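You operate a simulated robot arm through the tools that you are given. There is no shell and no other tool.

You are at the controls of a simulated robot arm. One attempt, no reset.

Task
Put things in order on the top of the pairing bench. At the end: the clear middle beaker stands where the red canister stood; the clear large flask is on the green tray (marked "PASS"); the red canister stands where the blue canister stood; the blue canister stands where the clear large flask stood; whatever was shut is shut again. Leave all else as you found it, and nothing knocked over. Set down upright: large flask.

It is judged by the outcome, as a careful person would: the job done as asked, and still so three seconds after it is handed in. It fails if anything else is knocked over, pushed out of place, dropped, spilled or broken.

Robot
A 7-joint arm with a two-finger gripper, fixed in place. Base frame: the origin is at the foot of the arm, x ahead of it, y to its left, z up; the work surface is at about z = 0. Lengths are in m, angles in rad, forces in N, time in s.
With the tool pointing down near the work surface it reaches from about 0.16 to 0.38 m from the base axis. Its first joint turns from -1.257 to 1.257 rad. Payload 0.6 kg.
Tool frame: the origin (TCP) lies between the finger pads and is the grasp point; the fingertips stand 0.022 m ahead of it; z points along the fingers, y is the line along which they close. Largest opening 0.092 m; the body of the gripper starts 0.065 m behind the TCP.
Orientation is that of the tool frame in the base frame, as [roll, pitch, yaw] about the fixed x, y, z axes, in that order (R = Rz(yaw) Ry(pitch) Rx(roll)). With the fingers straight down and closing along the base's y, the tool's x points along the base's -x, its y along +y and its z along -z.

Tools
- The arm moves only by the tool send_rows. Its argument "series" is a list of rows, each a list of 3 entries, a list of its own where there are three numbers: the shift along the tool's x, y, z in units of 20 mm (1.0 is 20 mm), then the turn, a rotation vector about the tool's x, y, z in units of 5 degrees (1.0 is 5 degrees), then the opening, from 0 (shut) to 1 (fully open). In form: [[[dx, dy, dz], [ax, ay, az], grip], ...]. A call has 1 to 20 rows; each row shifts and turns the commanded pose from where the row before left it, along the tool's axes as they then stand. A call with a number of a shift or a turn outside -1 to 1 is refused whole. Rows are played at 5 a second. More than 0.05 m and 0.15 rad between two rows, or a gripper value outside its range, and nothing of the call is played. Where a pose cannot be reached the arm comes as near as it can. A force on the tool above 40 N (or 10 N above the force at the start of the call, whichever is more), or a blocked arm, ends the call early, and 0.2 s more pass. Each finger halts on what it meets, pressing with about 26 N; the grip force reading is that of the motor and also rises with nothing between the fingers. The clock runs only during rows and for 0.2 s after the last one: add rows that do not move to give the fingers time. It gives the time, the measured TCP pose, the force on the tool (base axes), the opening and the grip force at its end, in the units of the frame above (readings bear some noise), with the torque about the TCP (base axes, N m) and any sound that the robot's microphone picked up.
- Cameras (640 x 400 px; columns grow to the right, rows downward): "scene" is fixed at [0.0406, -0.269, 0.388]; the picture's right is [0.87, -0.49, 0.00], its down [-0.34, -0.61, -0.72] and it looks along [0.35, 0.62, -0.70] (base axes); focal length 214 px, centre (320, 200). "wrist" rides on the gripper at [0.071, 0.019, -0.102] in the tool frame; the picture's right is [-0.26, 0.97, 0.00], its down [-0.75, -0.20, -0.63] and it looks along [-0.60, -0.16, 0.78] (tool axes); focal length 280 px, centre (320, 200). There is no depth. A picture from a camera that has moved, and an enlarged one, comes with that camera's place and axes in the base frame and with its lens.
- get_image(camera): a new picture of that camera. The clock stands still meanwhile.
- enlarge(camera, box): a new picture of the part [left, top, right, bottom] of that camera's present view, enlarged. The clock stands still meanwhile.
- finish_job(): hands the job in; it is judged then, once.

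Nothing tells you positions but the pictures and the camera data. Unless the task says otherwise, let go and move clear before handing in.

The tools are called after "Emit:" by a JSON object that holds its "method" and its "body". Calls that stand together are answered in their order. send_rows: Moves the arm, as the interface text tells. Its arguments: {"type":"object","properties":{"series":{"type":"array"}},"required":["series"]} The other tools are called the same way: get_image (camera) takes a picture; enlarge (camera, box) takes an enlarged picture of a part of a camera's view; finish_job () hands the job in.

At the start:

```text
time: 0.0
tcp_pos: [0.2626, 0.0796, 0.2261]
ee_rot: [-3.141, -0.001, -3.141]
contact_force: [0.2, 0.3, -0.2]
moment: [0.02, 0.02, 0.0]
opening: 0.092
grasp_force: 0.0
```

scene: 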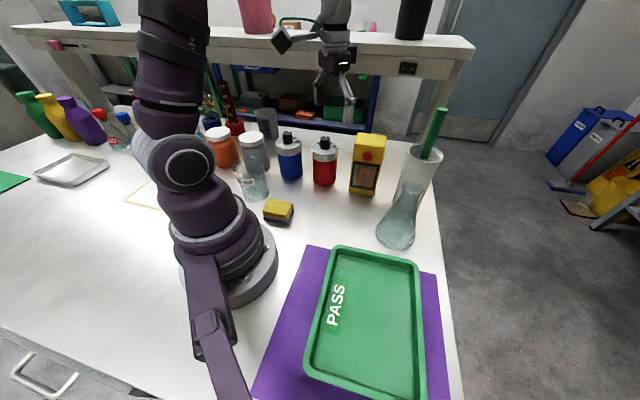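
wrist: 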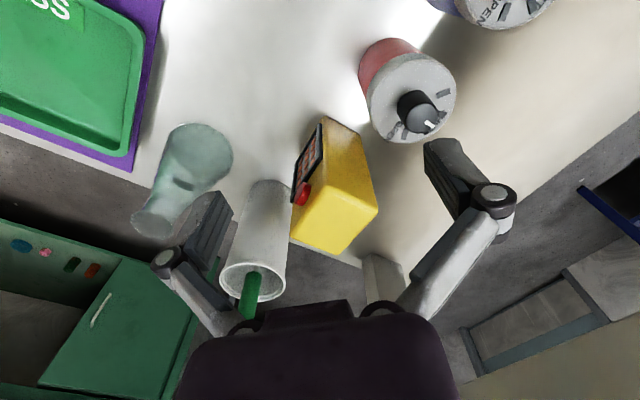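

I see a bench with a row of bottles and canisters, a yellow box, a flask and beakers, with the green PASS tray at the near right. I'll enlarge parts of both views to identify the objects before moving.

Emit:
{"method": "enlarge", "body": {"camera": "scene", "box": [180, 80, 480, 267]}}

Emit:
{"method": "enlarge", "body": {"camera": "scene", "box": [220, 110, 340, 210]}}

Emit:
{"method": "enlarge", "body": {"camera": "wrist", "box": [120, 0, 560, 310]}}

```text
2.13 times, centred on (330, 174) of scene
camera zoom: at [0.0406, -0.269, 0.388], right [0.87, -0.49, 0.0], down [-0.34, -0.61, -0.72], along [0.35, 0.62, -0.7], focal length 458 px, centre (299, 256)
```

zoom: 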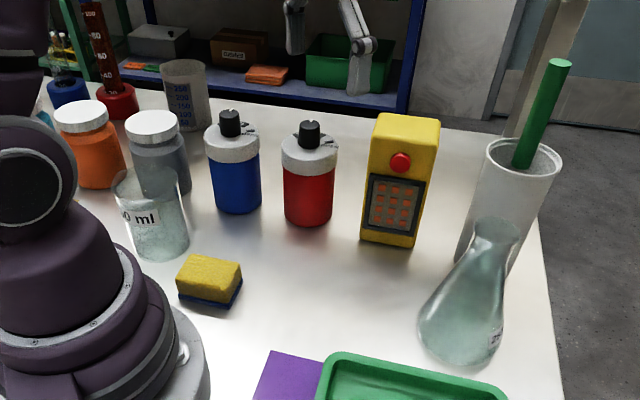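

```text
4.00 times, centred on (280, 160) of scene
camera zoom: at [0.0406, -0.269, 0.388], right [0.87, -0.49, 0.0], down [-0.34, -0.61, -0.72], along [0.35, 0.62, -0.7], focal length 858 px, centre (480, 360)
```

zoom: 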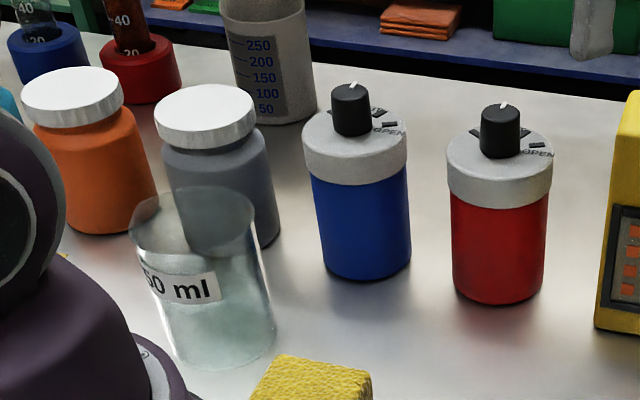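

```text
1.29 times, centred on (340, 155) of wrist
camera zoom: at [0.1922, 0.0979, 0.3279], right [0.26, 0.97, 0.0], down [0.75, -0.2, 0.63], along [0.6, -0.16, -0.78], focal length 362 px, centre (294, 258)
```

zoom: 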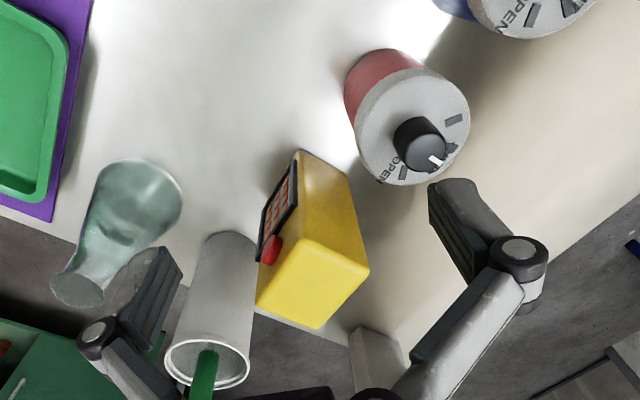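

The middle of the bench shows one glass beaker, a graduated vessel further back, the blue and red canisters with knobs, a yellow device, the conical flask, and a tall cup holding a green rod. Before touching anything I'll swing the arm to the left at height, to see which beaker is the "middle" one and what the arm is hiding.

Emit:
{"method": "send_rows", "body": {"series": [[[0.9, 0.75, -0.5], [0, 0, 0], 1], [[0.9, 0.75, -0.5], [0, 0, 0], 1], [[0.9, 0.75, -0.5], [0, 0, 0], 1], [[0.9, 0.75, -0.5], [0, 0, 0], 1], [[0.9, 0.75, 0], [0, 0, 0], 1], [[0.9, 0.75, 0], [0, 0, 0], 1], [[0, 0, 0], [0, 0, -1], 1], [[0, 0, 0], [0, 0, -1], 1], [[0, 0, 0], [0, 0, -1], 1], [[0, 0, 0], [0, 0, -1], 1], [[0, 0, 0], [0, 0, -1], 1], [[0, 0, 0], [0, 0, -1], 1], [[0, 0, 0], [0, 0, -1], 1], [[0, 0, 0], [0, 0, -1], 1], [[0, 0, 0], [0, 0, -1], 1], [[0, 0, 0], [0, 0, -1], 1]]}}

```text
time: 3.4
tcp_pos: [0.1543, 0.1678, 0.2663]
ee_rot: [-3.141, 0.0, -2.267]
contact_force: [0.1, -0.5, -0.4]
moment: [0.04, -0.04, -0.01]
opening: 0.0919
grasp_force: 0.2
```

The arm moved as commanded and nothing was touched. I'll look from both cameras.

Emit:
{"method": "get_image", "body": {"camera": "wrist"}}

Emit:
{"method": "get_image", "body": {"camera": "scene"}}

```text
taken
camera wrist: at [0.0948, 0.1261, 0.3676], right [-0.57, 0.82, 0.0], down [0.64, 0.45, 0.63], along [0.51, 0.36, -0.78], focal length 280 px, centre (320, 200)
```

wrist: 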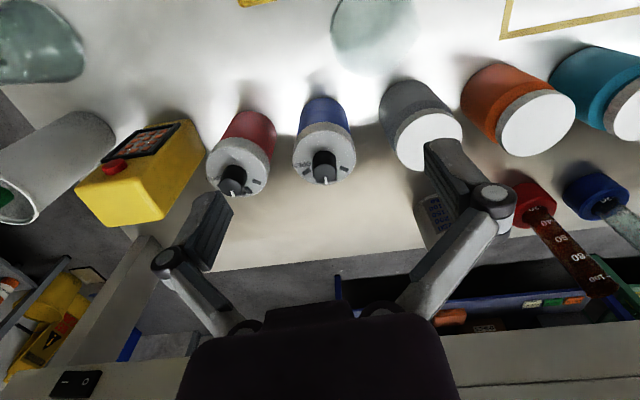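

```text
taken
```

scene: 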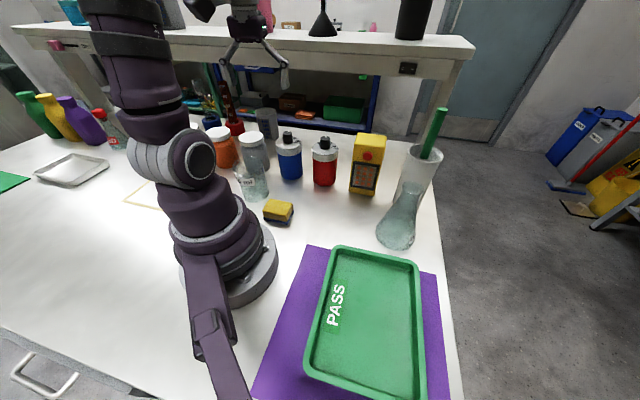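

The glass beaker is only just in frame. I'll pull back, rise and turn further left to see the beaker fully and the rest of that side.

Emit:
{"method": "send_rows", "body": {"series": [[[0.8, 0, -0.8], [0, 0, -1], 1], [[0.8, 0, -0.8], [0, 0, -1], 1], [[0.8, 0, -0.8], [0, 0, -1], 1], [[0, 0, 0], [0, 0, -1], 1], [[0, 0, 0], [0, 0, -1], 1], [[0, 0, 0], [0, 0, -1], 1], [[0, 0, 0], [0, 0, -1], 1], [[0, 0, 0], [0, 0, -1], 1], [[0, 0, 0], [0, 0, 0], 1]]}}

Emit:
{"method": "get_image", "body": {"camera": "wrist"}}

Emit:
{"method": "get_image", "body": {"camera": "scene"}}

```text
time: 5.4
tcp_pos: [0.1265, 0.1294, 0.3143]
ee_rot: [3.141, 0.0, -1.569]
contact_force: [1.3, -0.1, -0.4]
moment: [0.01, 0.03, 0.0]
opening: 0.0923
grasp_force: 0.0
```

```text
taken
camera wrist: at [0.1083, 0.0587, 0.4156], right [-0.97, 0.26, 0.0], down [0.2, 0.75, 0.63], along [0.16, 0.6, -0.78], focal length 280 px, centre (320, 200)
```

wrist: 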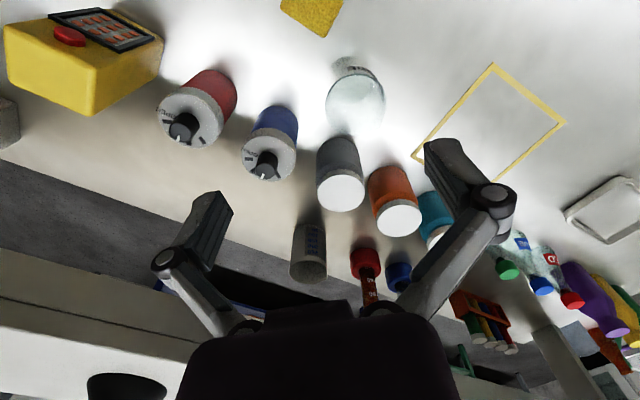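

```text
taken
```

scene: 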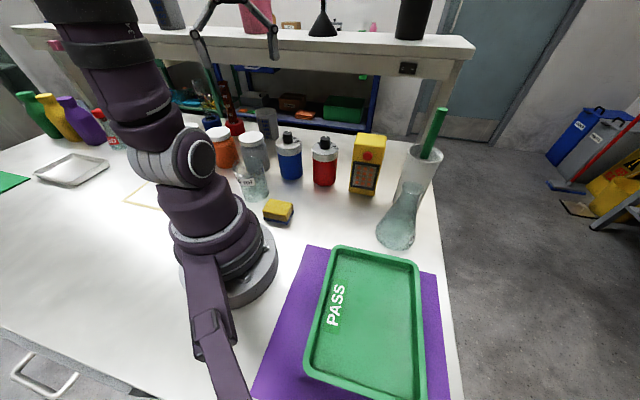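

Emit:
{"method": "enlarge", "body": {"camera": "wrist", "box": [150, 40, 450, 240]}}

Emit:
{"method": "enlarge", "body": {"camera": "wrist", "box": [400, 150, 640, 310]}}

Emit:
{"method": "enlarge", "body": {"camera": "scene", "box": [225, 155, 285, 215]}}

```text
2.00 times, centred on (300, 140) of wrist
camera zoom: at [0.1083, 0.0587, 0.4156], right [-0.97, 0.26, 0.0], down [0.2, 0.75, 0.63], along [0.16, 0.6, -0.78], focal length 561 px, centre (360, 320)
```

zoom: 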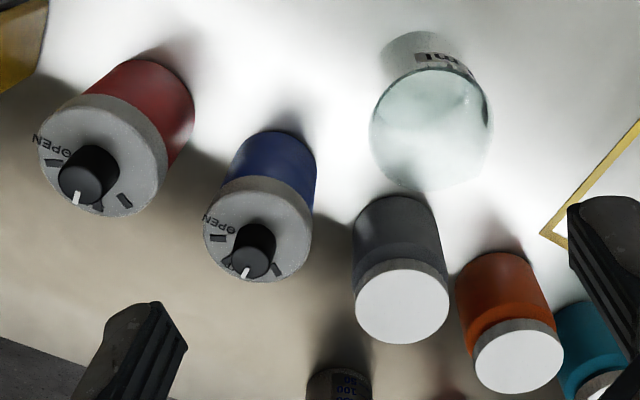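

```text
2.50 times, centred on (520, 230) of wrist
camera zoom: at [0.1083, 0.0587, 0.4156], right [-0.97, 0.26, 0.0], down [0.2, 0.75, 0.63], along [0.16, 0.6, -0.78], focal length 701 px, centre (-180, 125)
```

zoom: 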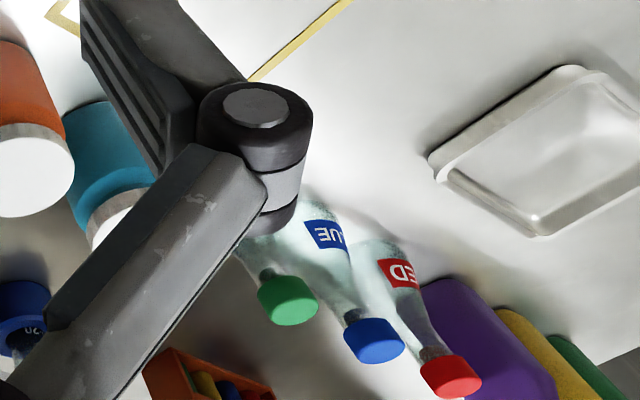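

```text
6.67 times, centred on (255, 185) of scene
camera zoom: at [0.0406, -0.269, 0.388], right [0.87, -0.49, 0.0], down [-0.34, -0.61, -0.72], along [0.35, 0.62, -0.7], focal length 1430 px, centre (753, 300)
```

zoom: 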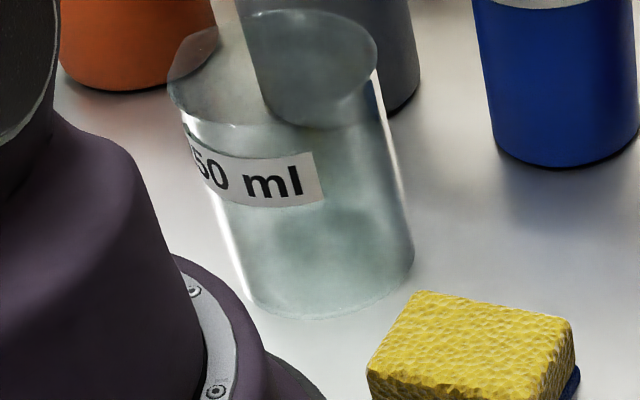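

The only clear glass beaker within reach carries the "…50 ml" label and stands at about (0.09, 0.18), so that is the one to move. The order will be flask to tray, blue to the flask's spot, red to the blue's spot, then beaker to the red's spot. I'll turn back and hover near the flask, which I put at about (0.32, -0.11).

Emit:
{"method": "send_rows", "body": {"series": [[[0, 0, 0], [0, 0, 1], 1], [[0, 0, 0], [0, 0, 1], 1], [[0, 0, 0], [0, 0, 1], 1], [[0, 0, 0], [0, 0, 1], 1], [[0, 0, 0], [0, 0, 1], 1], [[0, 0, 0], [0, 0, 1], 1], [[0, 0, 0], [0, 0, 1], 1], [[0, 0, 0], [0, 0, 1], 1], [[0, 0, 0], [0, 0, 1], 1], [[0, 0, 0], [0, 0, 1], 1], [[0, 0, 0], [0, 0, 1], 1], [[0, 0, 0], [0, 0, 1], 1], [[0, 0, 0], [0, 0, 1], 1], [[0, 0, 0], [0, 0, 1], 1], [[0, 0, 0], [0, 0, 1], 1], [[0, 0, 0], [0, 0, 1], 1], [[0, 0, 0], [0, 0, 1], 1], [[0, 0, 0], [0, 0, 1], 1], [[0, 0, 0], [0, 0, 0], 1]]}}

Emit:
{"method": "send_rows", "body": {"series": [[[-0.725, -0.95, 0.2], [0, 0, 0], 1], [[-0.725, -0.95, 0.2], [0, 0, 0], 1], [[-0.725, -0.95, 0.2], [0, 0, 0], 1], [[-0.725, -0.95, 0.2], [0, 0, 0], 1], [[-0.725, -0.95, 0.2], [0, 0, 0], 1], [[-0.725, -0.95, 0.2], [0, 0, 0], 1], [[-0.725, -0.95, 0.2], [0, 0, 0], 1], [[-0.725, -0.95, 0.2], [0, 0, 0], 1], [[-0.725, -0.95, 0.2], [0, 0, 0], 1], [[-0.725, -0.95, 0.2], [0, 0, 0], 1], [[-0.725, -0.95, 0.2], [0, 0, 0], 1], [[-0.725, -0.95, 0.2], [0, 0, 0], 1], [[0, 0, 0], [0, 0, 0], 1], [[0, 0, 0], [0, 0, 0], 1]]}}

Emit:
{"method": "get_image", "body": {"camera": "wrist"}}

Emit:
{"method": "get_image", "body": {"camera": "scene"}}

```text
time: 9.4
tcp_pos: [0.1276, 0.1301, 0.3132]
ee_rot: [-3.141, -0.001, 3.139]
contact_force: [-1.1, -0.4, 0.2]
moment: [-0.01, 0.01, -0.01]
opening: 0.0919
grasp_force: 0.0
```

```text
time: 12.4
tcp_pos: [0.2989, -0.0979, 0.2649]
ee_rot: [3.14, 0.001, -3.14]
contact_force: [-0.6, -1.0, 0.0]
moment: [0.02, -0.02, 0.05]
opening: 0.0918
grasp_force: 0.1
```

```text
taken
camera wrist: at [0.2278, -0.0797, 0.3677], right [0.26, 0.97, 0.0], down [0.75, -0.2, 0.62], along [0.6, -0.16, -0.78], focal length 280 px, centre (320, 200)
```

wrist: 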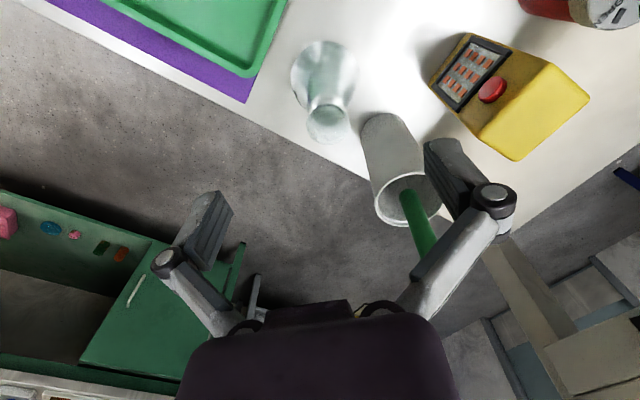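

```text
taken
```

scene: 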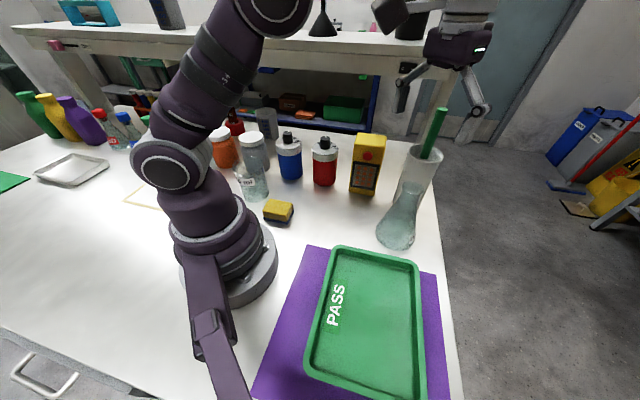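

The flask is almost under the gripper, slightly left of its line. I'll enlarge the wrist view to get the rim and base centres.

Emit:
{"method": "enlarge", "body": {"camera": "wrist", "box": [240, 20, 440, 150]}}

Emit:
{"method": "enlarge", "body": {"camera": "scene", "box": [340, 130, 460, 260]}}

```text
3.08 times, centred on (340, 85) of wrist
camera zoom: at [0.2278, -0.0797, 0.3677], right [0.26, 0.97, 0.0], down [0.75, -0.2, 0.62], along [0.6, -0.16, -0.78], focal length 863 px, centre (258, 554)
```

zoom: 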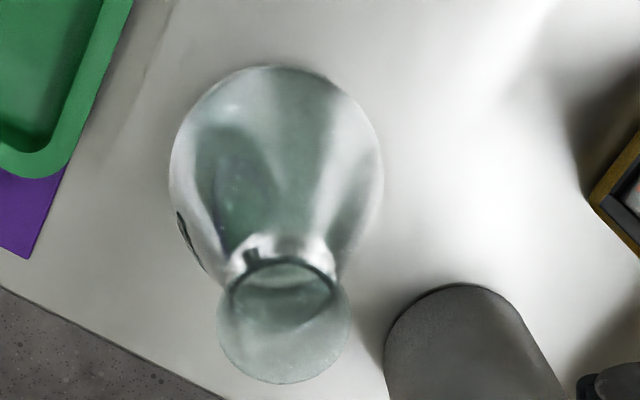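

```text
3.08 times, centred on (400, 195) of scene
camera zoom: at [0.0406, -0.269, 0.388], right [0.87, -0.49, 0.0], down [-0.34, -0.61, -0.72], along [0.35, 0.62, -0.7], focal length 660 px, centre (74, 215)
```

zoom: 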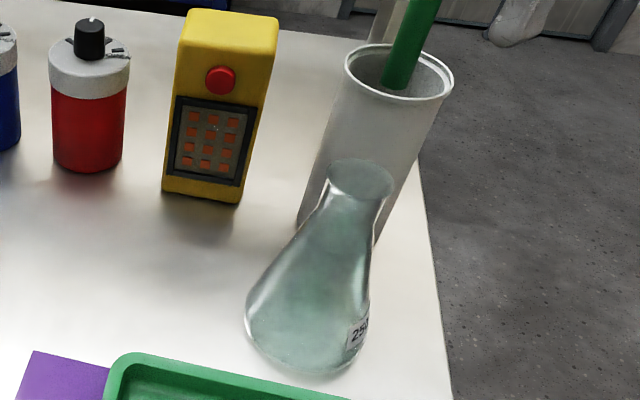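

From both views the flask axis is at about (0.327, -0.100), with its rim near z = 0.14. I want a closer look at the neck profile and the tray before choosing the grip height.

Emit:
{"method": "enlarge", "body": {"camera": "scene", "box": [365, 165, 435, 260]}}

Emit:
{"method": "enlarge", "body": {"camera": "scene", "box": [240, 230, 470, 400]}}

```text
4.21 times, centred on (400, 212) of scene
camera zoom: at [0.0406, -0.269, 0.388], right [0.87, -0.49, 0.0], down [-0.34, -0.61, -0.72], along [0.35, 0.62, -0.7], focal length 903 px, centre (-17, 147)
```

zoom: 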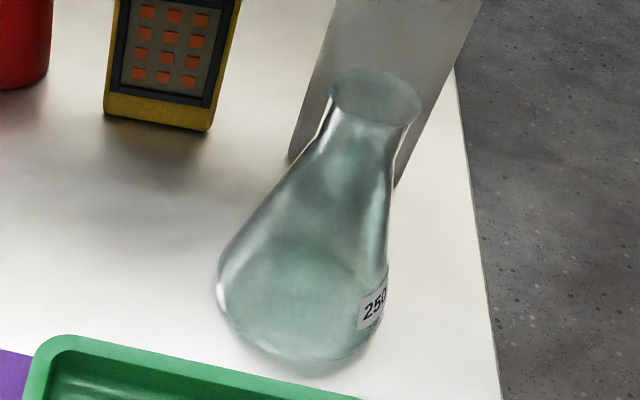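

```text
2.35 times, centred on (355, 315) of scene
camera zoom: at [0.0406, -0.269, 0.388], right [0.87, -0.49, 0.0], down [-0.34, -0.61, -0.72], along [0.35, 0.62, -0.7], focal length 505 px, centre (238, -71)
```

zoom: 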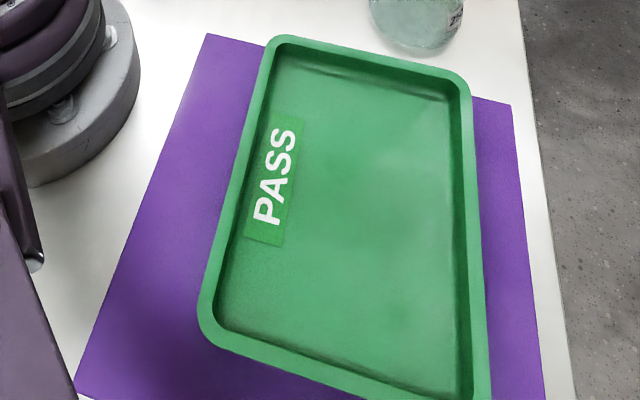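

The neck runs from about z = 0.112 to 0.138, so gripping at TCP z ≈ 0.127 touches both rim and shoulder. I'll move over the flask axis and come down to just above the rim to check alignment.

Emit:
{"method": "send_rows", "body": {"series": [[[-0.7, -0.07, 0], [0, 0, 0], 1], [[-0.7, -0.07, 0], [0, 0, 0], 1], [[0, 0, 0.9], [0, 0, 0], 1], [[0, 0, 0.9], [0, 0, 0], 1], [[0, 0, 0.9], [0, 0, 0], 1], [[0, 0, 0.9], [0, 0, 0], 1], [[0, 0, 0], [0, 0, 0], 1], [[0, 0, 0], [0, 0, 0], 1]]}}

Emit:
{"method": "get_image", "body": {"camera": "wrist"}}

Emit:
{"method": "enlarge", "body": {"camera": "scene", "box": [340, 100, 500, 260]}}

```text
time: 12.8
tcp_pos: [0.3168, -0.1014, 0.2663]
ee_rot: [-3.131, 0.034, 3.134]
contact_force: [39.5, -9.5, -65.0]
moment: [-0.45, -0.1, -0.28]
opening: 0.0923
grasp_force: 0.1
out of reach, approached as far as the arm can: row 2
stopped in row 2: the force on the tool passed its limit at 213 N (the readings are from after the stop); the commanded pose is now the measured one
```

```text
taken
camera wrist: at [0.2436, -0.0812, 0.3657], right [0.27, 0.96, 0.0], down [0.73, -0.2, 0.65], along [0.63, -0.18, -0.76], focal length 280 px, centre (320, 200)
```

wrist: 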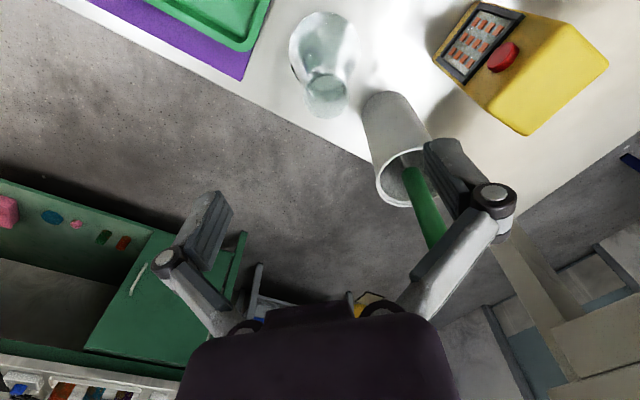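

```text
2.50 times, centred on (420, 180) of scene
camera zoom: at [0.0406, -0.269, 0.388], right [0.87, -0.49, 0.0], down [-0.34, -0.61, -0.72], along [0.35, 0.62, -0.7], focal length 536 px, centre (70, 250)
```

zoom: 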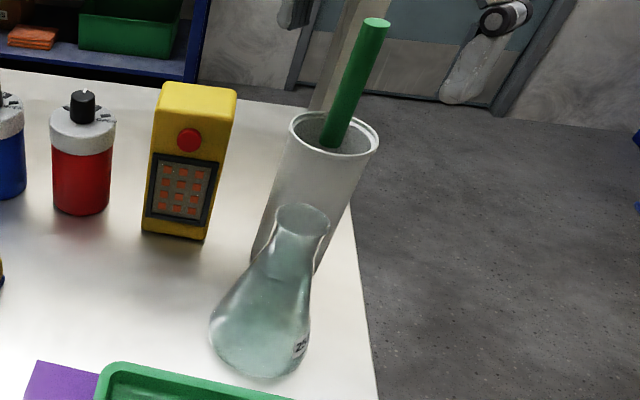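

The arm ran out of reach at that height, and a high force was reported as it stopped. I'll check the whole scene for contact before moving again.

Emit:
{"method": "get_image", "body": {"camera": "scene"}}

Emit:
{"method": "enlarge", "body": {"camera": "scene", "box": [380, 0, 520, 140]}}

Emit:
{"method": "send_rows", "body": {"series": [[[0, 0, 0], [0, 0, 0], 1]]}}

```text
taken
```

scene: 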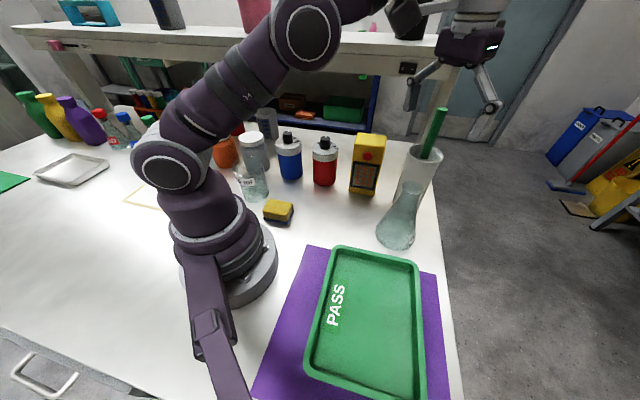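

```text
2.86 times, centred on (450, 70) of scene
camera zoom: at [0.0406, -0.269, 0.388], right [0.87, -0.49, 0.0], down [-0.34, -0.61, -0.72], along [0.35, 0.62, -0.7], focal length 613 px, centre (-51, 571)
```

zoom: 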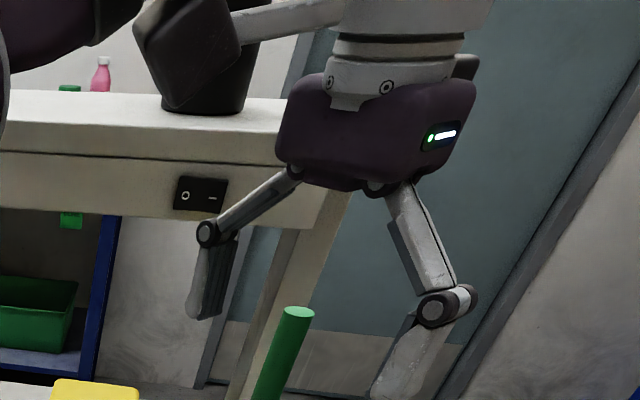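

```text
time: 13.2
tcp_pos: [0.3169, -0.1018, 0.2665]
ee_rot: [-3.131, 0.031, 3.135]
contact_force: [43.0, -7.4, -74.5]
moment: [-1.04, -0.37, -0.55]
opening: 0.0918
grasp_force: 0.0
```

No object seems to be touched. The arm looks overstretched at this height, since the reach is larger lower down. I'll pull back, undo the small tilt and check that the force reading clears.

Emit:
{"method": "send_rows", "body": {"series": [[[0.5, 0, 0], [-0.06, 0.18, 0], 1], [[0.5, 0, 0], [-0.06, 0.18, 0], 1], [[0, 0, 0], [0, 0, 0], 1], [[0, 0, 0], [0, 0, 0], 1]]}}

```text
time: 14.2
tcp_pos: [0.295, -0.1002, 0.2656]
ee_rot: [3.14, -0.007, 3.134]
contact_force: [0.3, -0.2, 0.2]
moment: [0.0, -0.01, -0.01]
opening: 0.0923
grasp_force: 0.0
```

The force cleared, so it was an over-reach and not a contact with an object. Next I'll descend to z ≈ 0.19 and then extend towards the flask axis.

Emit:
{"method": "send_rows", "body": {"series": [[[0, 0, 0.9], [0, 0, 0], 1], [[0, 0, 0.9], [0, 0, 0], 1], [[0, 0, 0.9], [0, 0, 0], 1], [[0, 0, 0.9], [0, 0, 0], 1], [[-0.4, 0, 0], [0, -0.08, 0], 1], [[-0.4, 0, 0], [0, 0, 0], 1], [[0, 0, 0], [0, 0, 0], 1]]}}

Emit:
{"method": "get_image", "body": {"camera": "wrist"}}

Emit:
{"method": "get_image", "body": {"camera": "scene"}}

```text
time: 15.8
tcp_pos: [0.3103, -0.1003, 0.1956]
ee_rot: [3.139, 0.003, 3.135]
contact_force: [-0.3, 0.8, -0.7]
moment: [-0.03, 0.0, 0.02]
opening: 0.092
grasp_force: 0.0
```

```text
taken
camera wrist: at [0.24, -0.0815, 0.2972], right [0.27, 0.96, 0.0], down [0.75, -0.21, 0.63], along [0.6, -0.17, -0.78], focal length 280 px, centre (320, 200)
```

wrist: 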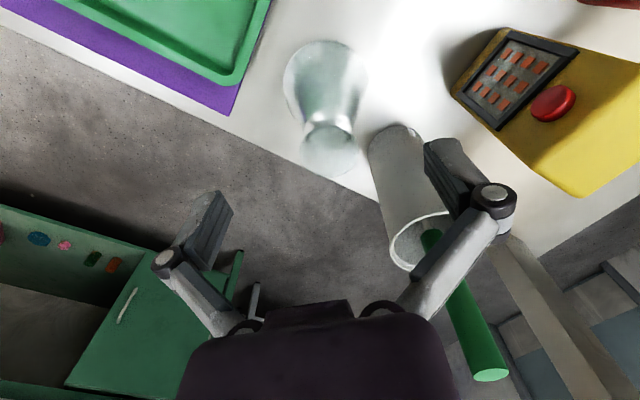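

```text
taken
```

scene: 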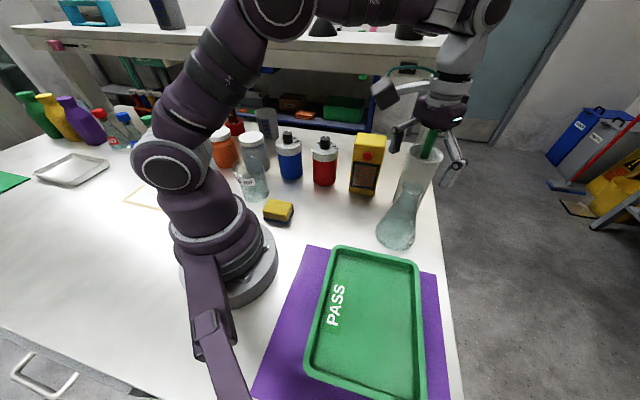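

The rod and cup are clear of the gripper: the rod stands nearly vertical at about (0.414, -0.04). I'll refine the flask position from this closer view.

Emit:
{"method": "enlarge", "body": {"camera": "wrist", "box": [260, 30, 400, 190]}}

```text
2.50 times, centred on (330, 110) of wrist
camera zoom: at [0.24, -0.0815, 0.2972], right [0.27, 0.96, 0.0], down [0.75, -0.21, 0.63], along [0.6, -0.17, -0.78], focal length 701 px, centre (295, 425)
```

zoom: 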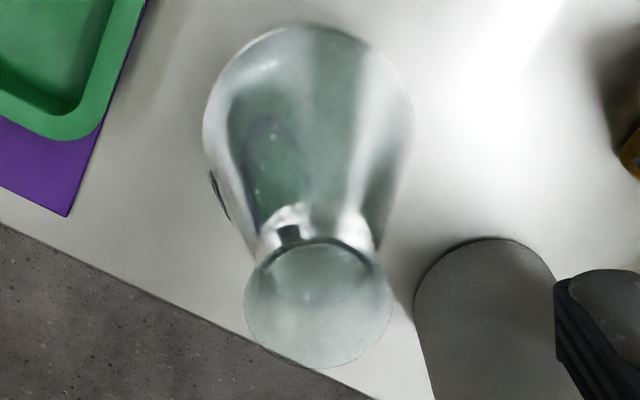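

The flask axis is at (0.326, -0.099) with a rim diameter of about 37 mm. I'll centre over it and descend to the neck, leaving the gripper open, and check the contact force.

Emit:
{"method": "send_rows", "body": {"series": [[[-0.4, 0.02, 0], [0, 0, 0], 1], [[-0.4, 0.02, 0], [0, 0, 0], 1], [[0, 0, 0.85], [0, 0, 0], 1], [[0, 0, 0.85], [0, 0, 0], 1], [[0, 0, 0.85], [0, 0, 0], 1], [[0, 0, 0.85], [0, 0, 0], 1], [[0, 0, 0], [0, 0, 0], 1], [[0, 0, 0], [0, 0, 0], 1]]}}

Emit:
{"method": "get_image", "body": {"camera": "wrist"}}

Emit:
{"method": "enlarge", "body": {"camera": "scene", "box": [340, 80, 500, 260]}}

```text
time: 17.6
tcp_pos: [0.3265, -0.1008, 0.1258]
ee_rot: [3.141, 0.001, 3.133]
contact_force: [-0.1, 0.7, -0.1]
moment: [-0.01, -0.01, 0.01]
opening: 0.0919
grasp_force: 0.1
```

```text
taken
camera wrist: at [0.2561, -0.0821, 0.2285], right [0.27, 0.96, 0.0], down [0.75, -0.21, 0.63], along [0.6, -0.17, -0.78], focal length 280 px, centre (320, 200)
```

wrist: 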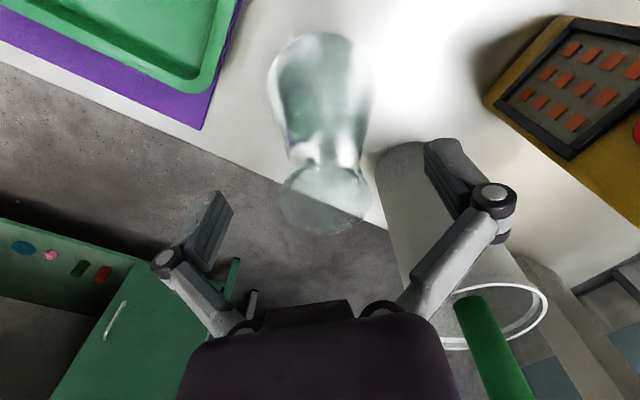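

```text
2.22 times, centred on (420, 170) of scene
camera zoom: at [0.0406, -0.269, 0.388], right [0.87, -0.49, 0.0], down [-0.34, -0.61, -0.72], along [0.35, 0.62, -0.7], focal length 477 px, centre (98, 267)
```

zoom: 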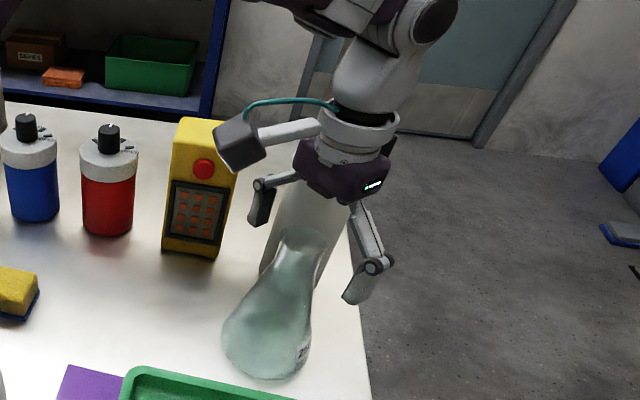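

The gripper straddles the neck with no contact and the flask sits about 2 mm to the +y side. I'll centre on it and close.

Emit:
{"method": "send_rows", "body": {"series": [[[0, 0.12, 0], [0, 0, 0], 1], [[0, 0, 0], [0, 0, 0], 0.6], [[0, 0, 0], [0, 0, 0], 0.45], [[0, 0, 0], [0, 0, 0], 0.3], [[0, 0, 0], [0, 0, 0], 0.2], [[0, 0, 0], [0, 0, 0], 0.2], [[0, 0, 0], [0, 0, 0], 0.2], [[0, 0, 0], [0, 0, 0], 0.2]]}}

Emit:
{"method": "get_image", "body": {"camera": "wrist"}}

Emit:
{"method": "enlarge", "body": {"camera": "scene", "box": [340, 80, 500, 260]}}

```text
time: 19.4
tcp_pos: [0.3257, -0.0989, 0.1269]
ee_rot: [3.14, 0.002, 3.134]
contact_force: [1.0, -1.3, 2.7]
moment: [-0.03, -0.03, -0.01]
opening: 0.0351
grasp_force: 25.9
```

```text
taken
camera wrist: at [0.2565, -0.0793, 0.2289], right [0.27, 0.96, 0.0], down [0.75, -0.21, 0.63], along [0.6, -0.17, -0.78], focal length 280 px, centre (320, 200)
```

wrist: 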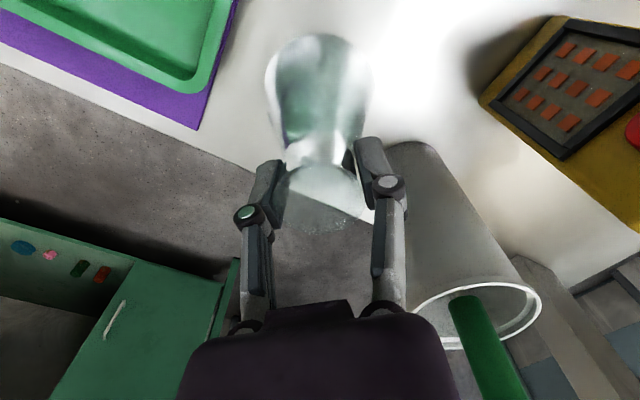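

```text
2.22 times, centred on (420, 170) of scene
camera zoom: at [0.0406, -0.269, 0.388], right [0.87, -0.49, 0.0], down [-0.34, -0.61, -0.72], along [0.35, 0.62, -0.7], focal length 477 px, centre (98, 267)
```

zoom: 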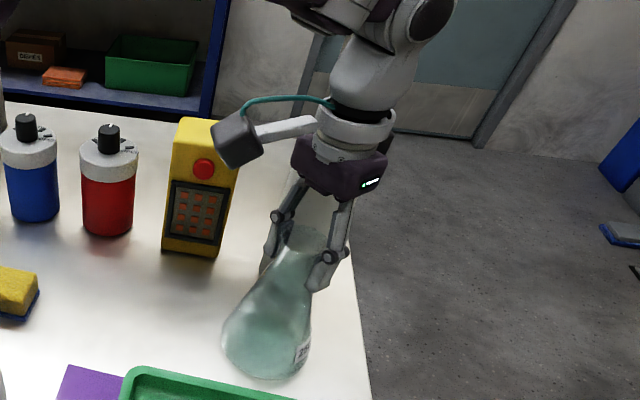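

The flask is gripped firmly (opening 35 mm, 26 N); its original spot is (0.326, -0.099). I'll lift it straight up about 6 cm and check it hangs straight.

Emit:
{"method": "send_rows", "body": {"series": [[[0, 0, -0.5], [0, 0, 0], 0.2], [[0, 0, -0.7], [0, 0, 0], 0.2], [[0, 0, -0.7], [0, 0, 0], 0.2], [[0, 0, -0.7], [0, 0, 0], 0.2], [[0, 0, -0.5], [0, 0, 0], 0.2], [[0, 0, 0], [0, 0, 0], 0.2]]}}

Emit:
{"method": "get_image", "body": {"camera": "scene"}}

Emit:
{"method": "get_image", "body": {"camera": "wrist"}}

```text
time: 20.8
tcp_pos: [0.3263, -0.0997, 0.188]
ee_rot: [3.141, -0.002, 3.134]
contact_force: [-0.2, 0.0, -1.9]
moment: [-0.02, 0.01, 0.0]
opening: 0.0352
grasp_force: 25.6
```

```text
taken
```

scene: 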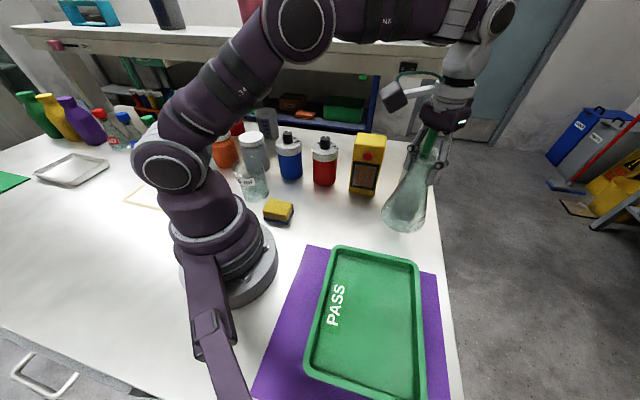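

```text
taken
camera wrist: at [0.2565, -0.0802, 0.2898], right [0.27, 0.96, 0.0], down [0.75, -0.21, 0.63], along [0.6, -0.17, -0.78], focal length 280 px, centre (320, 200)
```

wrist: 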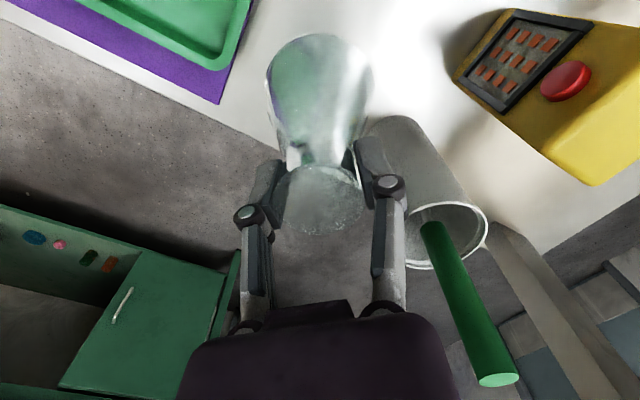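

The flask is held upright and weighs about 0.2 kg. I'll carry it over to the tray centre, about (0.174, -0.198), turning the wrist with the arm.

Emit:
{"method": "send_rows", "body": {"series": [[[0.4, -0.25, 0], [0, 0, 0], 0.2], [[0.65, -0.43, 0], [0, 0, 0], 0.2], [[0.65, -0.43, 0], [0, 0, 0], 0.2], [[0.65, -0.43, 0], [0, 0, 0], 0.2], [[0.65, -0.43, 0], [0, 0, 0], 0.2], [[0.65, -0.43, 0], [0, 0, 0], 0.2], [[0.65, -0.43, 0], [0, 0, 0], 0.2], [[0.65, -0.43, 0], [0, 0, 0], 0.2], [[0.65, -0.43, 0], [0, 0, 0], 0.2], [[0.65, -0.43, 0], [0, 0, 0], 0.2], [[0.65, -0.43, 0], [0, 0, 0], 0.2], [[0.65, -0.43, 0], [0, 0, 0], 0.2], [[0, 0, 0], [0, 0, 1], 0.2], [[0, 0, 0], [0, 0, 1], 0.2], [[0, 0, 0], [0, 0, 1], 0.2], [[0, 0, 0], [0, 0, 1], 0.2], [[0, 0, 0], [0, 0, 1], 0.2], [[0, 0, 0], [0, 0, 1], 0.2], [[0, 0, 0], [0, 0, 0], 0.2]]}}

Emit:
{"method": "get_image", "body": {"camera": "scene"}}

Emit:
{"method": "get_image", "body": {"camera": "wrist"}}

```text
time: 24.8
tcp_pos: [0.1757, -0.1964, 0.1875]
ee_rot: [3.14, 0.001, 2.61]
contact_force: [0.4, 0.3, -1.7]
moment: [0.01, 0.0, 0.01]
opening: 0.0354
grasp_force: 25.8
```

```text
taken
```

scene: 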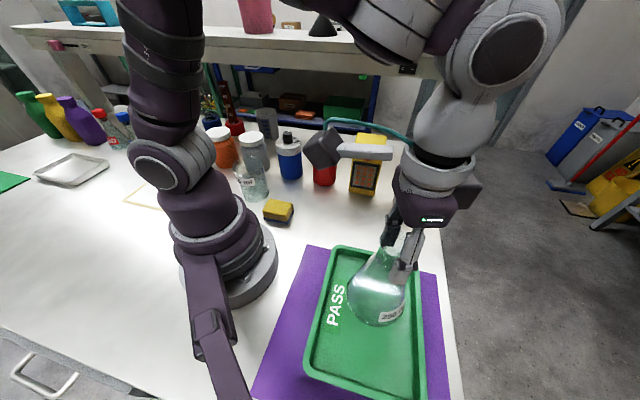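

```text
taken
camera wrist: at [0.1248, -0.1439, 0.2894], right [0.72, 0.7, 0.0], down [0.55, -0.56, 0.62], along [0.44, -0.45, -0.78], focal length 280 px, centre (320, 200)
```

wrist: 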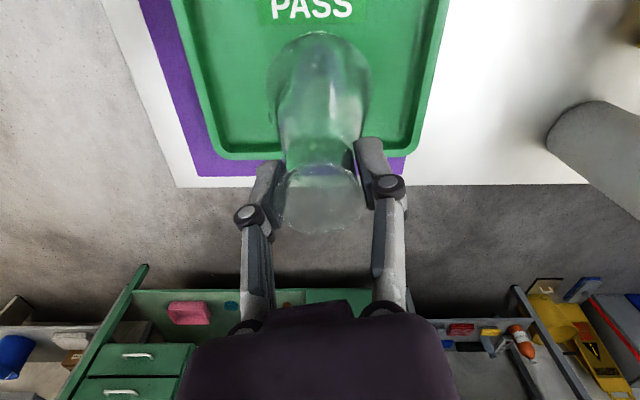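

The flask is over the tray, between its side rims. I'll lower it most of the way, then in small steps until it touches.

Emit:
{"method": "send_rows", "body": {"series": [[[0, 0, 0.6], [0, 0, 0], 0.2], [[0, 0, 0.6], [0, 0, 0], 0.2], [[0, 0, 0.6], [0, 0, 0], 0.2], [[0, 0, 0.5], [0, 0, 0], 0.2], [[0, 0, 0.2], [0, 0, 0], 0.2], [[0, 0, 0], [0, 0, 0], 0.2]]}}

Emit:
{"method": "enlarge", "body": {"camera": "scene", "box": [280, 200, 460, 400]}}

```text
time: 26.2
tcp_pos: [0.1759, -0.1977, 0.1395]
ee_rot: [3.139, 0.0, 2.612]
contact_force: [-0.1, -0.1, -1.1]
moment: [0.01, 0.0, 0.03]
opening: 0.035
grasp_force: 26.4
```

```text
2.00 times, centred on (370, 300) of scene
camera zoom: at [0.0406, -0.269, 0.388], right [0.87, -0.49, 0.0], down [-0.34, -0.61, -0.72], along [0.35, 0.62, -0.7], focal length 429 px, centre (220, 0)
```

zoom: 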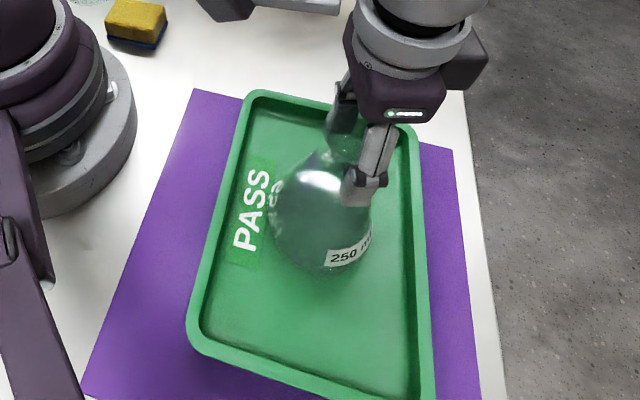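

The flask base is about 12 mm above the bench plane and clear of the rims. I'll keep lowering in 2 mm steps until the force shows contact.

Emit:
{"method": "send_rows", "body": {"series": [[[0, 0, 0.1], [0, 0, 0], 0.2], [[0, 0, 0.1], [0, 0, 0], 0.2], [[0, 0, 0], [0, 0, 0], 0.2]]}}

Emit:
{"method": "send_rows", "body": {"series": [[[0, 0, 0.08], [0, 0, 0], 0.2], [[0, 0, 0], [0, 0, 0], 0.2]]}}

Emit:
{"method": "send_rows", "body": {"series": [[[0, 0, 0.08], [0, 0, 0], 0.2], [[0, 0, 0], [0, 0, 0], 0.2]]}}

```text
time: 27.0
tcp_pos: [0.1759, -0.1974, 0.1347]
ee_rot: [3.138, 0.002, 2.609]
contact_force: [-3.4, -0.3, 15.8]
moment: [-0.09, -0.05, -0.03]
opening: 0.0353
grasp_force: 26.0
```

```text
time: 27.6
tcp_pos: [0.1761, -0.1973, 0.134]
ee_rot: [3.14, 0.002, 2.614]
contact_force: [3.7, 0.3, 22.5]
moment: [-0.06, -0.23, -0.02]
opening: 0.0355
grasp_force: 26.2
```

```text
time: 28.2
tcp_pos: [0.1751, -0.1979, 0.132]
ee_rot: [3.141, 0.002, 2.611]
contact_force: [4.9, -0.1, 29.4]
moment: [-0.05, -0.15, -0.01]
opening: 0.0361
grasp_force: 25.6
```

The flask touched down at about TCP z = 0.135, and I pressed a little further than needed. I'll ease up by 3 mm to unload before opening.

Emit:
{"method": "send_rows", "body": {"series": [[[0, 0, -0.08], [0, 0, 0], 0.2], [[0, 0, -0.07], [0, 0, 0], 0.2], [[0, 0, 0], [0, 0, 0], 0.2]]}}

```text
time: 29.0
tcp_pos: [0.175, -0.1972, 0.1325]
ee_rot: [3.14, -0.002, 2.611]
contact_force: [-0.4, -0.4, -2.1]
moment: [-0.04, 0.01, 0.02]
opening: 0.036
grasp_force: 26.2
```

The load is off and the flask is hanging very slightly again. I'll lower 1 mm to touch, then check before release.

Emit:
{"method": "send_rows", "body": {"series": [[[0, 0, 0.05], [0, 0, 0], 0.2], [[0, 0, 0], [0, 0, 0], 0.2]]}}

```text
time: 29.6
tcp_pos: [0.1748, -0.1976, 0.132]
ee_rot: [3.14, 0.0, 2.612]
contact_force: [-0.9, 0.1, -1.3]
moment: [0.01, 0.01, -0.02]
opening: 0.0359
grasp_force: 26.2
```

Emit:
{"method": "send_rows", "body": {"series": [[[0, 0, 0.05], [0, 0, 0], 0.2], [[0, 0, 0], [0, 0, 0], 0.2]]}}

Emit:
{"method": "enlarge", "body": {"camera": "scene", "box": [280, 200, 460, 400]}}

```text
time: 30.2
tcp_pos: [0.1751, -0.1967, 0.1316]
ee_rot: [3.14, 0.0, 2.613]
contact_force: [-2.0, 0.5, 9.9]
moment: [0.13, 0.33, -0.03]
opening: 0.0358
grasp_force: 26.4
```

```text
2.00 times, centred on (370, 300) of scene
camera zoom: at [0.0406, -0.269, 0.388], right [0.87, -0.49, 0.0], down [-0.34, -0.61, -0.72], along [0.35, 0.62, -0.7], focal length 429 px, centre (220, 0)
```

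zoom: 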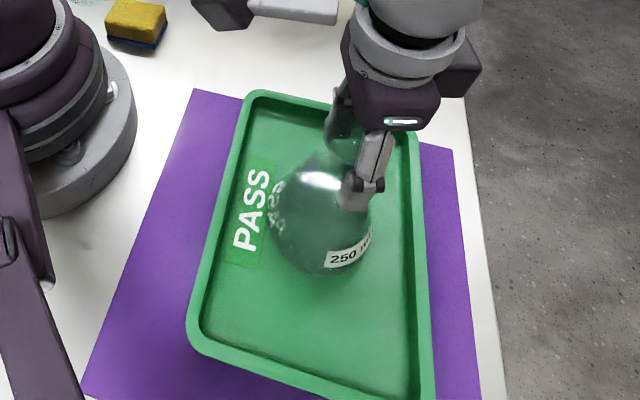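

The flask is standing on the tray with light contact. I'll open gradually and then rise straight up.

Emit:
{"method": "send_rows", "body": {"series": [[[0, 0, 0], [0, 0, 0], 0.45], [[0, 0, 0], [0, 0, 0], 0.55], [[0, 0, 0], [0, 0, 0], 0.7], [[0, 0, 0], [0, 0, 0], 0.85], [[0, 0, 0], [0, 0, 0], 1], [[0, 0, 0], [0, 0, 0], 1]]}}

Emit:
{"method": "get_image", "body": {"camera": "wrist"}}

```text
time: 31.6
tcp_pos: [0.1764, -0.1971, 0.1308]
ee_rot: [-3.141, -0.001, 2.611]
contact_force: [0.0, 0.3, 0.4]
moment: [0.02, -0.04, 0.01]
opening: 0.0921
grasp_force: 0.2
```

```text
taken
camera wrist: at [0.1246, -0.1446, 0.2335], right [0.71, 0.7, 0.0], down [0.55, -0.56, 0.62], along [0.44, -0.45, -0.78], focal length 280 px, centre (320, 200)
```

wrist: 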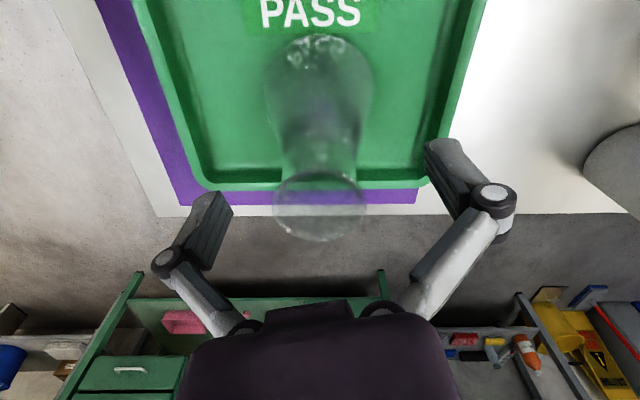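

The gripper is open and the flask stands on its own. I'll rise clear and verify it in the scene view.

Emit:
{"method": "send_rows", "body": {"series": [[[0, 0, -0.5], [0, 0, 0], 1], [[0, 0, -0.9], [0, 0, 0], 1], [[0, 0, -0.9], [0, 0, 0], 1], [[0, 0, -0.9], [0, 0, 0], 1], [[0, 0, -0.9], [0, 0, 0], 1], [[0, 0, -0.4], [0, 0, 0], 1], [[0, 0, 0], [0, 0, 0], 1]]}}

Emit:
{"method": "get_image", "body": {"camera": "scene"}}

```text
time: 33.2
tcp_pos: [0.1736, -0.1982, 0.2198]
ee_rot: [3.138, 0.001, 2.612]
contact_force: [-0.3, 0.0, 0.0]
moment: [-0.03, -0.01, 0.01]
opening: 0.0919
grasp_force: 0.0
```

```text
taken
```

scene: 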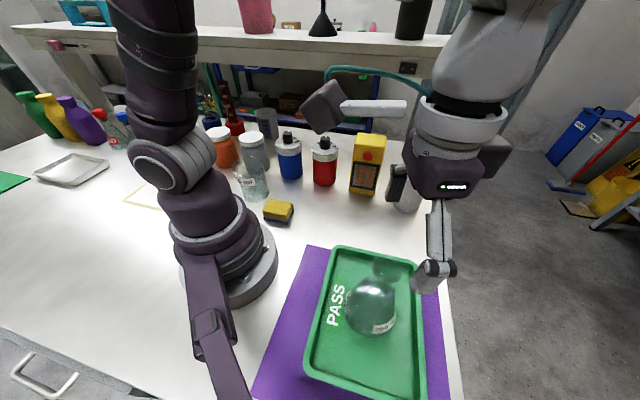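

The flask stands upright on the tray. Next I'll swing over to the blue canister at about (0.215, 0.213), staying high, for a closer look.

Emit:
{"method": "send_rows", "body": {"series": [[[0.5, 0.94, 0], [0, 0, 0], 1], [[0.5, 0.94, 0], [0, 0, 0], 1], [[0.5, 0.94, 0], [0, 0, 0], 1], [[0.5, 0.94, 0], [0, 0, 0], 1], [[0.5, 0.94, 0], [0, 0, 0], 1], [[0.5, 0.94, 0], [0, 0, 0], 1], [[0.5, 0.94, 0], [0, 0, 0], 1], [[0.5, 0.94, 0], [0, 0, 0], 1], [[0.5, 0.94, 0], [0, 0, 0], 1], [[0.5, 0.94, 0], [0, 0, 0], 1], [[0.5, 0.94, 0], [0, 0, 0], 1], [[0.5, 0.94, 0], [0, 0, 0], 1], [[0.5, 0.94, 0], [0, 0, 0], 1], [[0.5, 0.94, 0], [0, 0, 0], 1], [[0, 0, 0], [0, 0, 0], 1]]}}

Emit:
{"method": "get_image", "body": {"camera": "wrist"}}

Emit:
{"method": "get_image", "body": {"camera": "scene"}}

```text
time: 36.4
tcp_pos: [0.1857, 0.101, 0.2221]
ee_rot: [3.139, 0.001, 2.611]
contact_force: [-0.4, 0.6, -0.5]
moment: [-0.02, 0.01, 0.01]
opening: 0.0921
grasp_force: 0.0
```

```text
taken
camera wrist: at [0.1352, 0.1522, 0.3244], right [0.71, 0.7, 0.0], down [0.55, -0.56, 0.62], along [0.44, -0.45, -0.78], focal length 280 px, centre (320, 200)
```

wrist: 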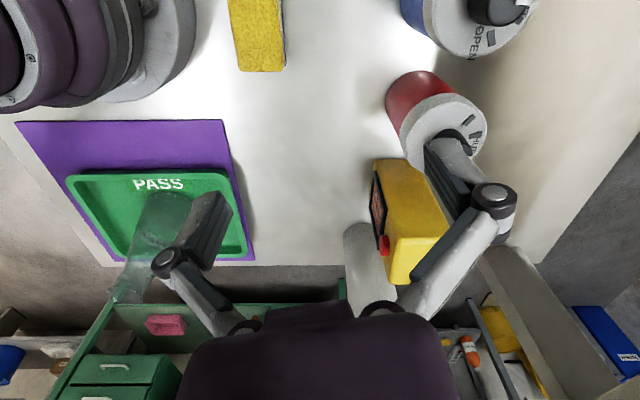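

```text
taken
```

scene: 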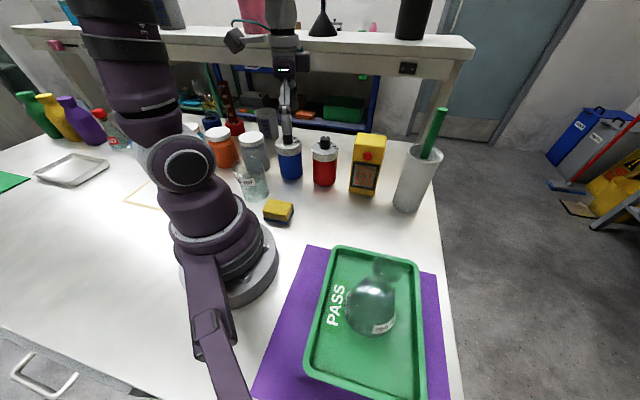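

I can see the flask on the tray, the red canister, and part of the blue one at upper right. I'll move above the blue canister and turn so the fingers will close radially, away from the red canister and the grey jar.

Emit:
{"method": "send_rows", "body": {"series": [[[0.257, 0.93, 0], [0, 0, 0], 1], [[0.257, 0.93, 0], [0, 0, 0], 1], [[0.257, 0.93, 0], [0, 0, 0], 1], [[0.257, 0.93, 0], [0, 0, 0], 1], [[0.257, 0.93, 0], [0, 0, 0], 1], [[0.257, 0.93, 0], [0, 0, 0], 1], [[0, 0, 0], [0, 0, 0.97], 1], [[0, 0, 0], [0, 0, 0.97], 1], [[0, 0, 0], [0, 0, 0.97], 1], [[0, 0, 0], [0, 0, 0], 1]]}}

Emit:
{"method": "get_image", "body": {"camera": "wrist"}}

Emit:
{"method": "enlarge", "body": {"camera": "scene", "box": [220, 50, 400, 210]}}

```text
time: 38.6
tcp_pos: [0.2171, 0.2148, 0.2217]
ee_rot: [3.138, 0.002, 2.357]
contact_force: [0.6, 0.8, 0.4]
moment: [0.0, 0.01, -0.05]
opening: 0.0918
grasp_force: 0.0
```

```text
taken
camera wrist: at [0.1816, 0.2771, 0.3235], right [0.87, 0.5, 0.0], down [0.39, -0.68, 0.62], along [0.31, -0.54, -0.78], focal length 280 px, centre (320, 200)
```

wrist: 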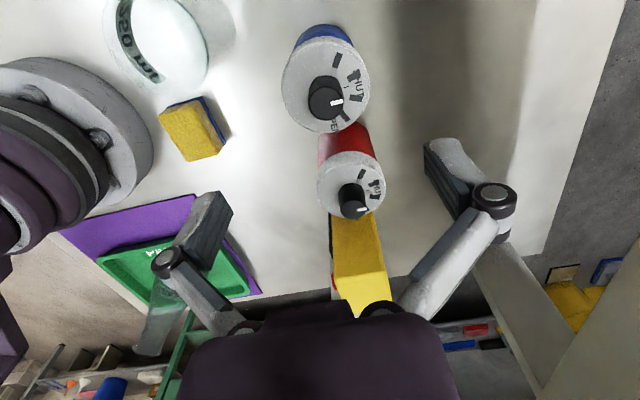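

```text
2.50 times, centred on (310, 130) of scene
camera zoom: at [0.0406, -0.269, 0.388], right [0.87, -0.49, 0.0], down [-0.34, -0.61, -0.72], along [0.35, 0.62, -0.7], focal length 536 px, centre (345, 375)
```

zoom: 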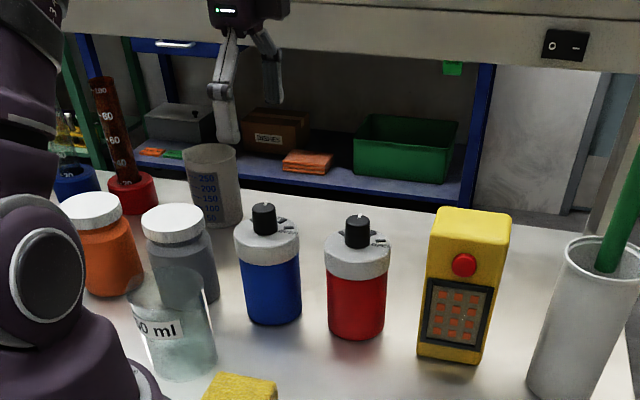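

Emit:
{"method": "enlarge", "body": {"camera": "wrist", "box": [240, 0, 440, 230]}}

Emit:
{"method": "enlarge", "body": {"camera": "scene", "box": [265, 120, 355, 200]}}

```text
1.74 times, centred on (340, 115) of wrist
camera zoom: at [0.1816, 0.2771, 0.3235], right [0.87, 0.5, 0.0], down [0.39, -0.68, 0.62], along [0.31, -0.54, -0.78], focal length 488 px, centre (285, 348)
```

zoom: 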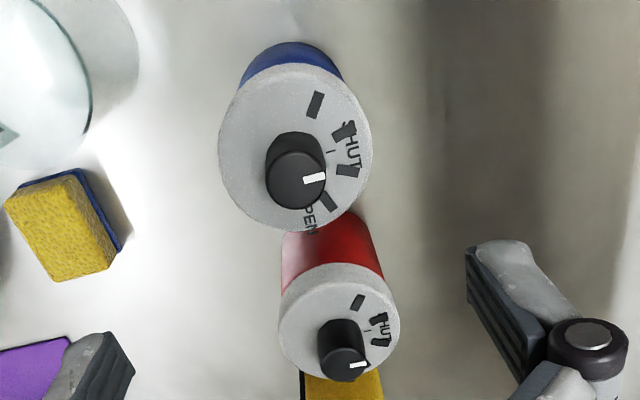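

```text
5.00 times, centred on (310, 160) of scene
camera zoom: at [0.0406, -0.269, 0.388], right [0.87, -0.49, 0.0], down [-0.34, -0.61, -0.72], along [0.35, 0.62, -0.7], focal length 1072 px, centre (370, 400)
```

zoom: 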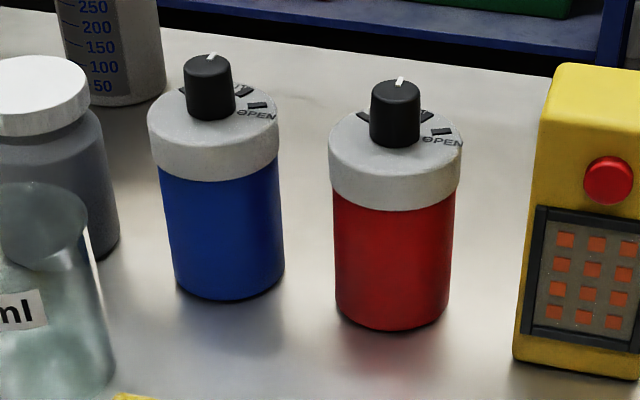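

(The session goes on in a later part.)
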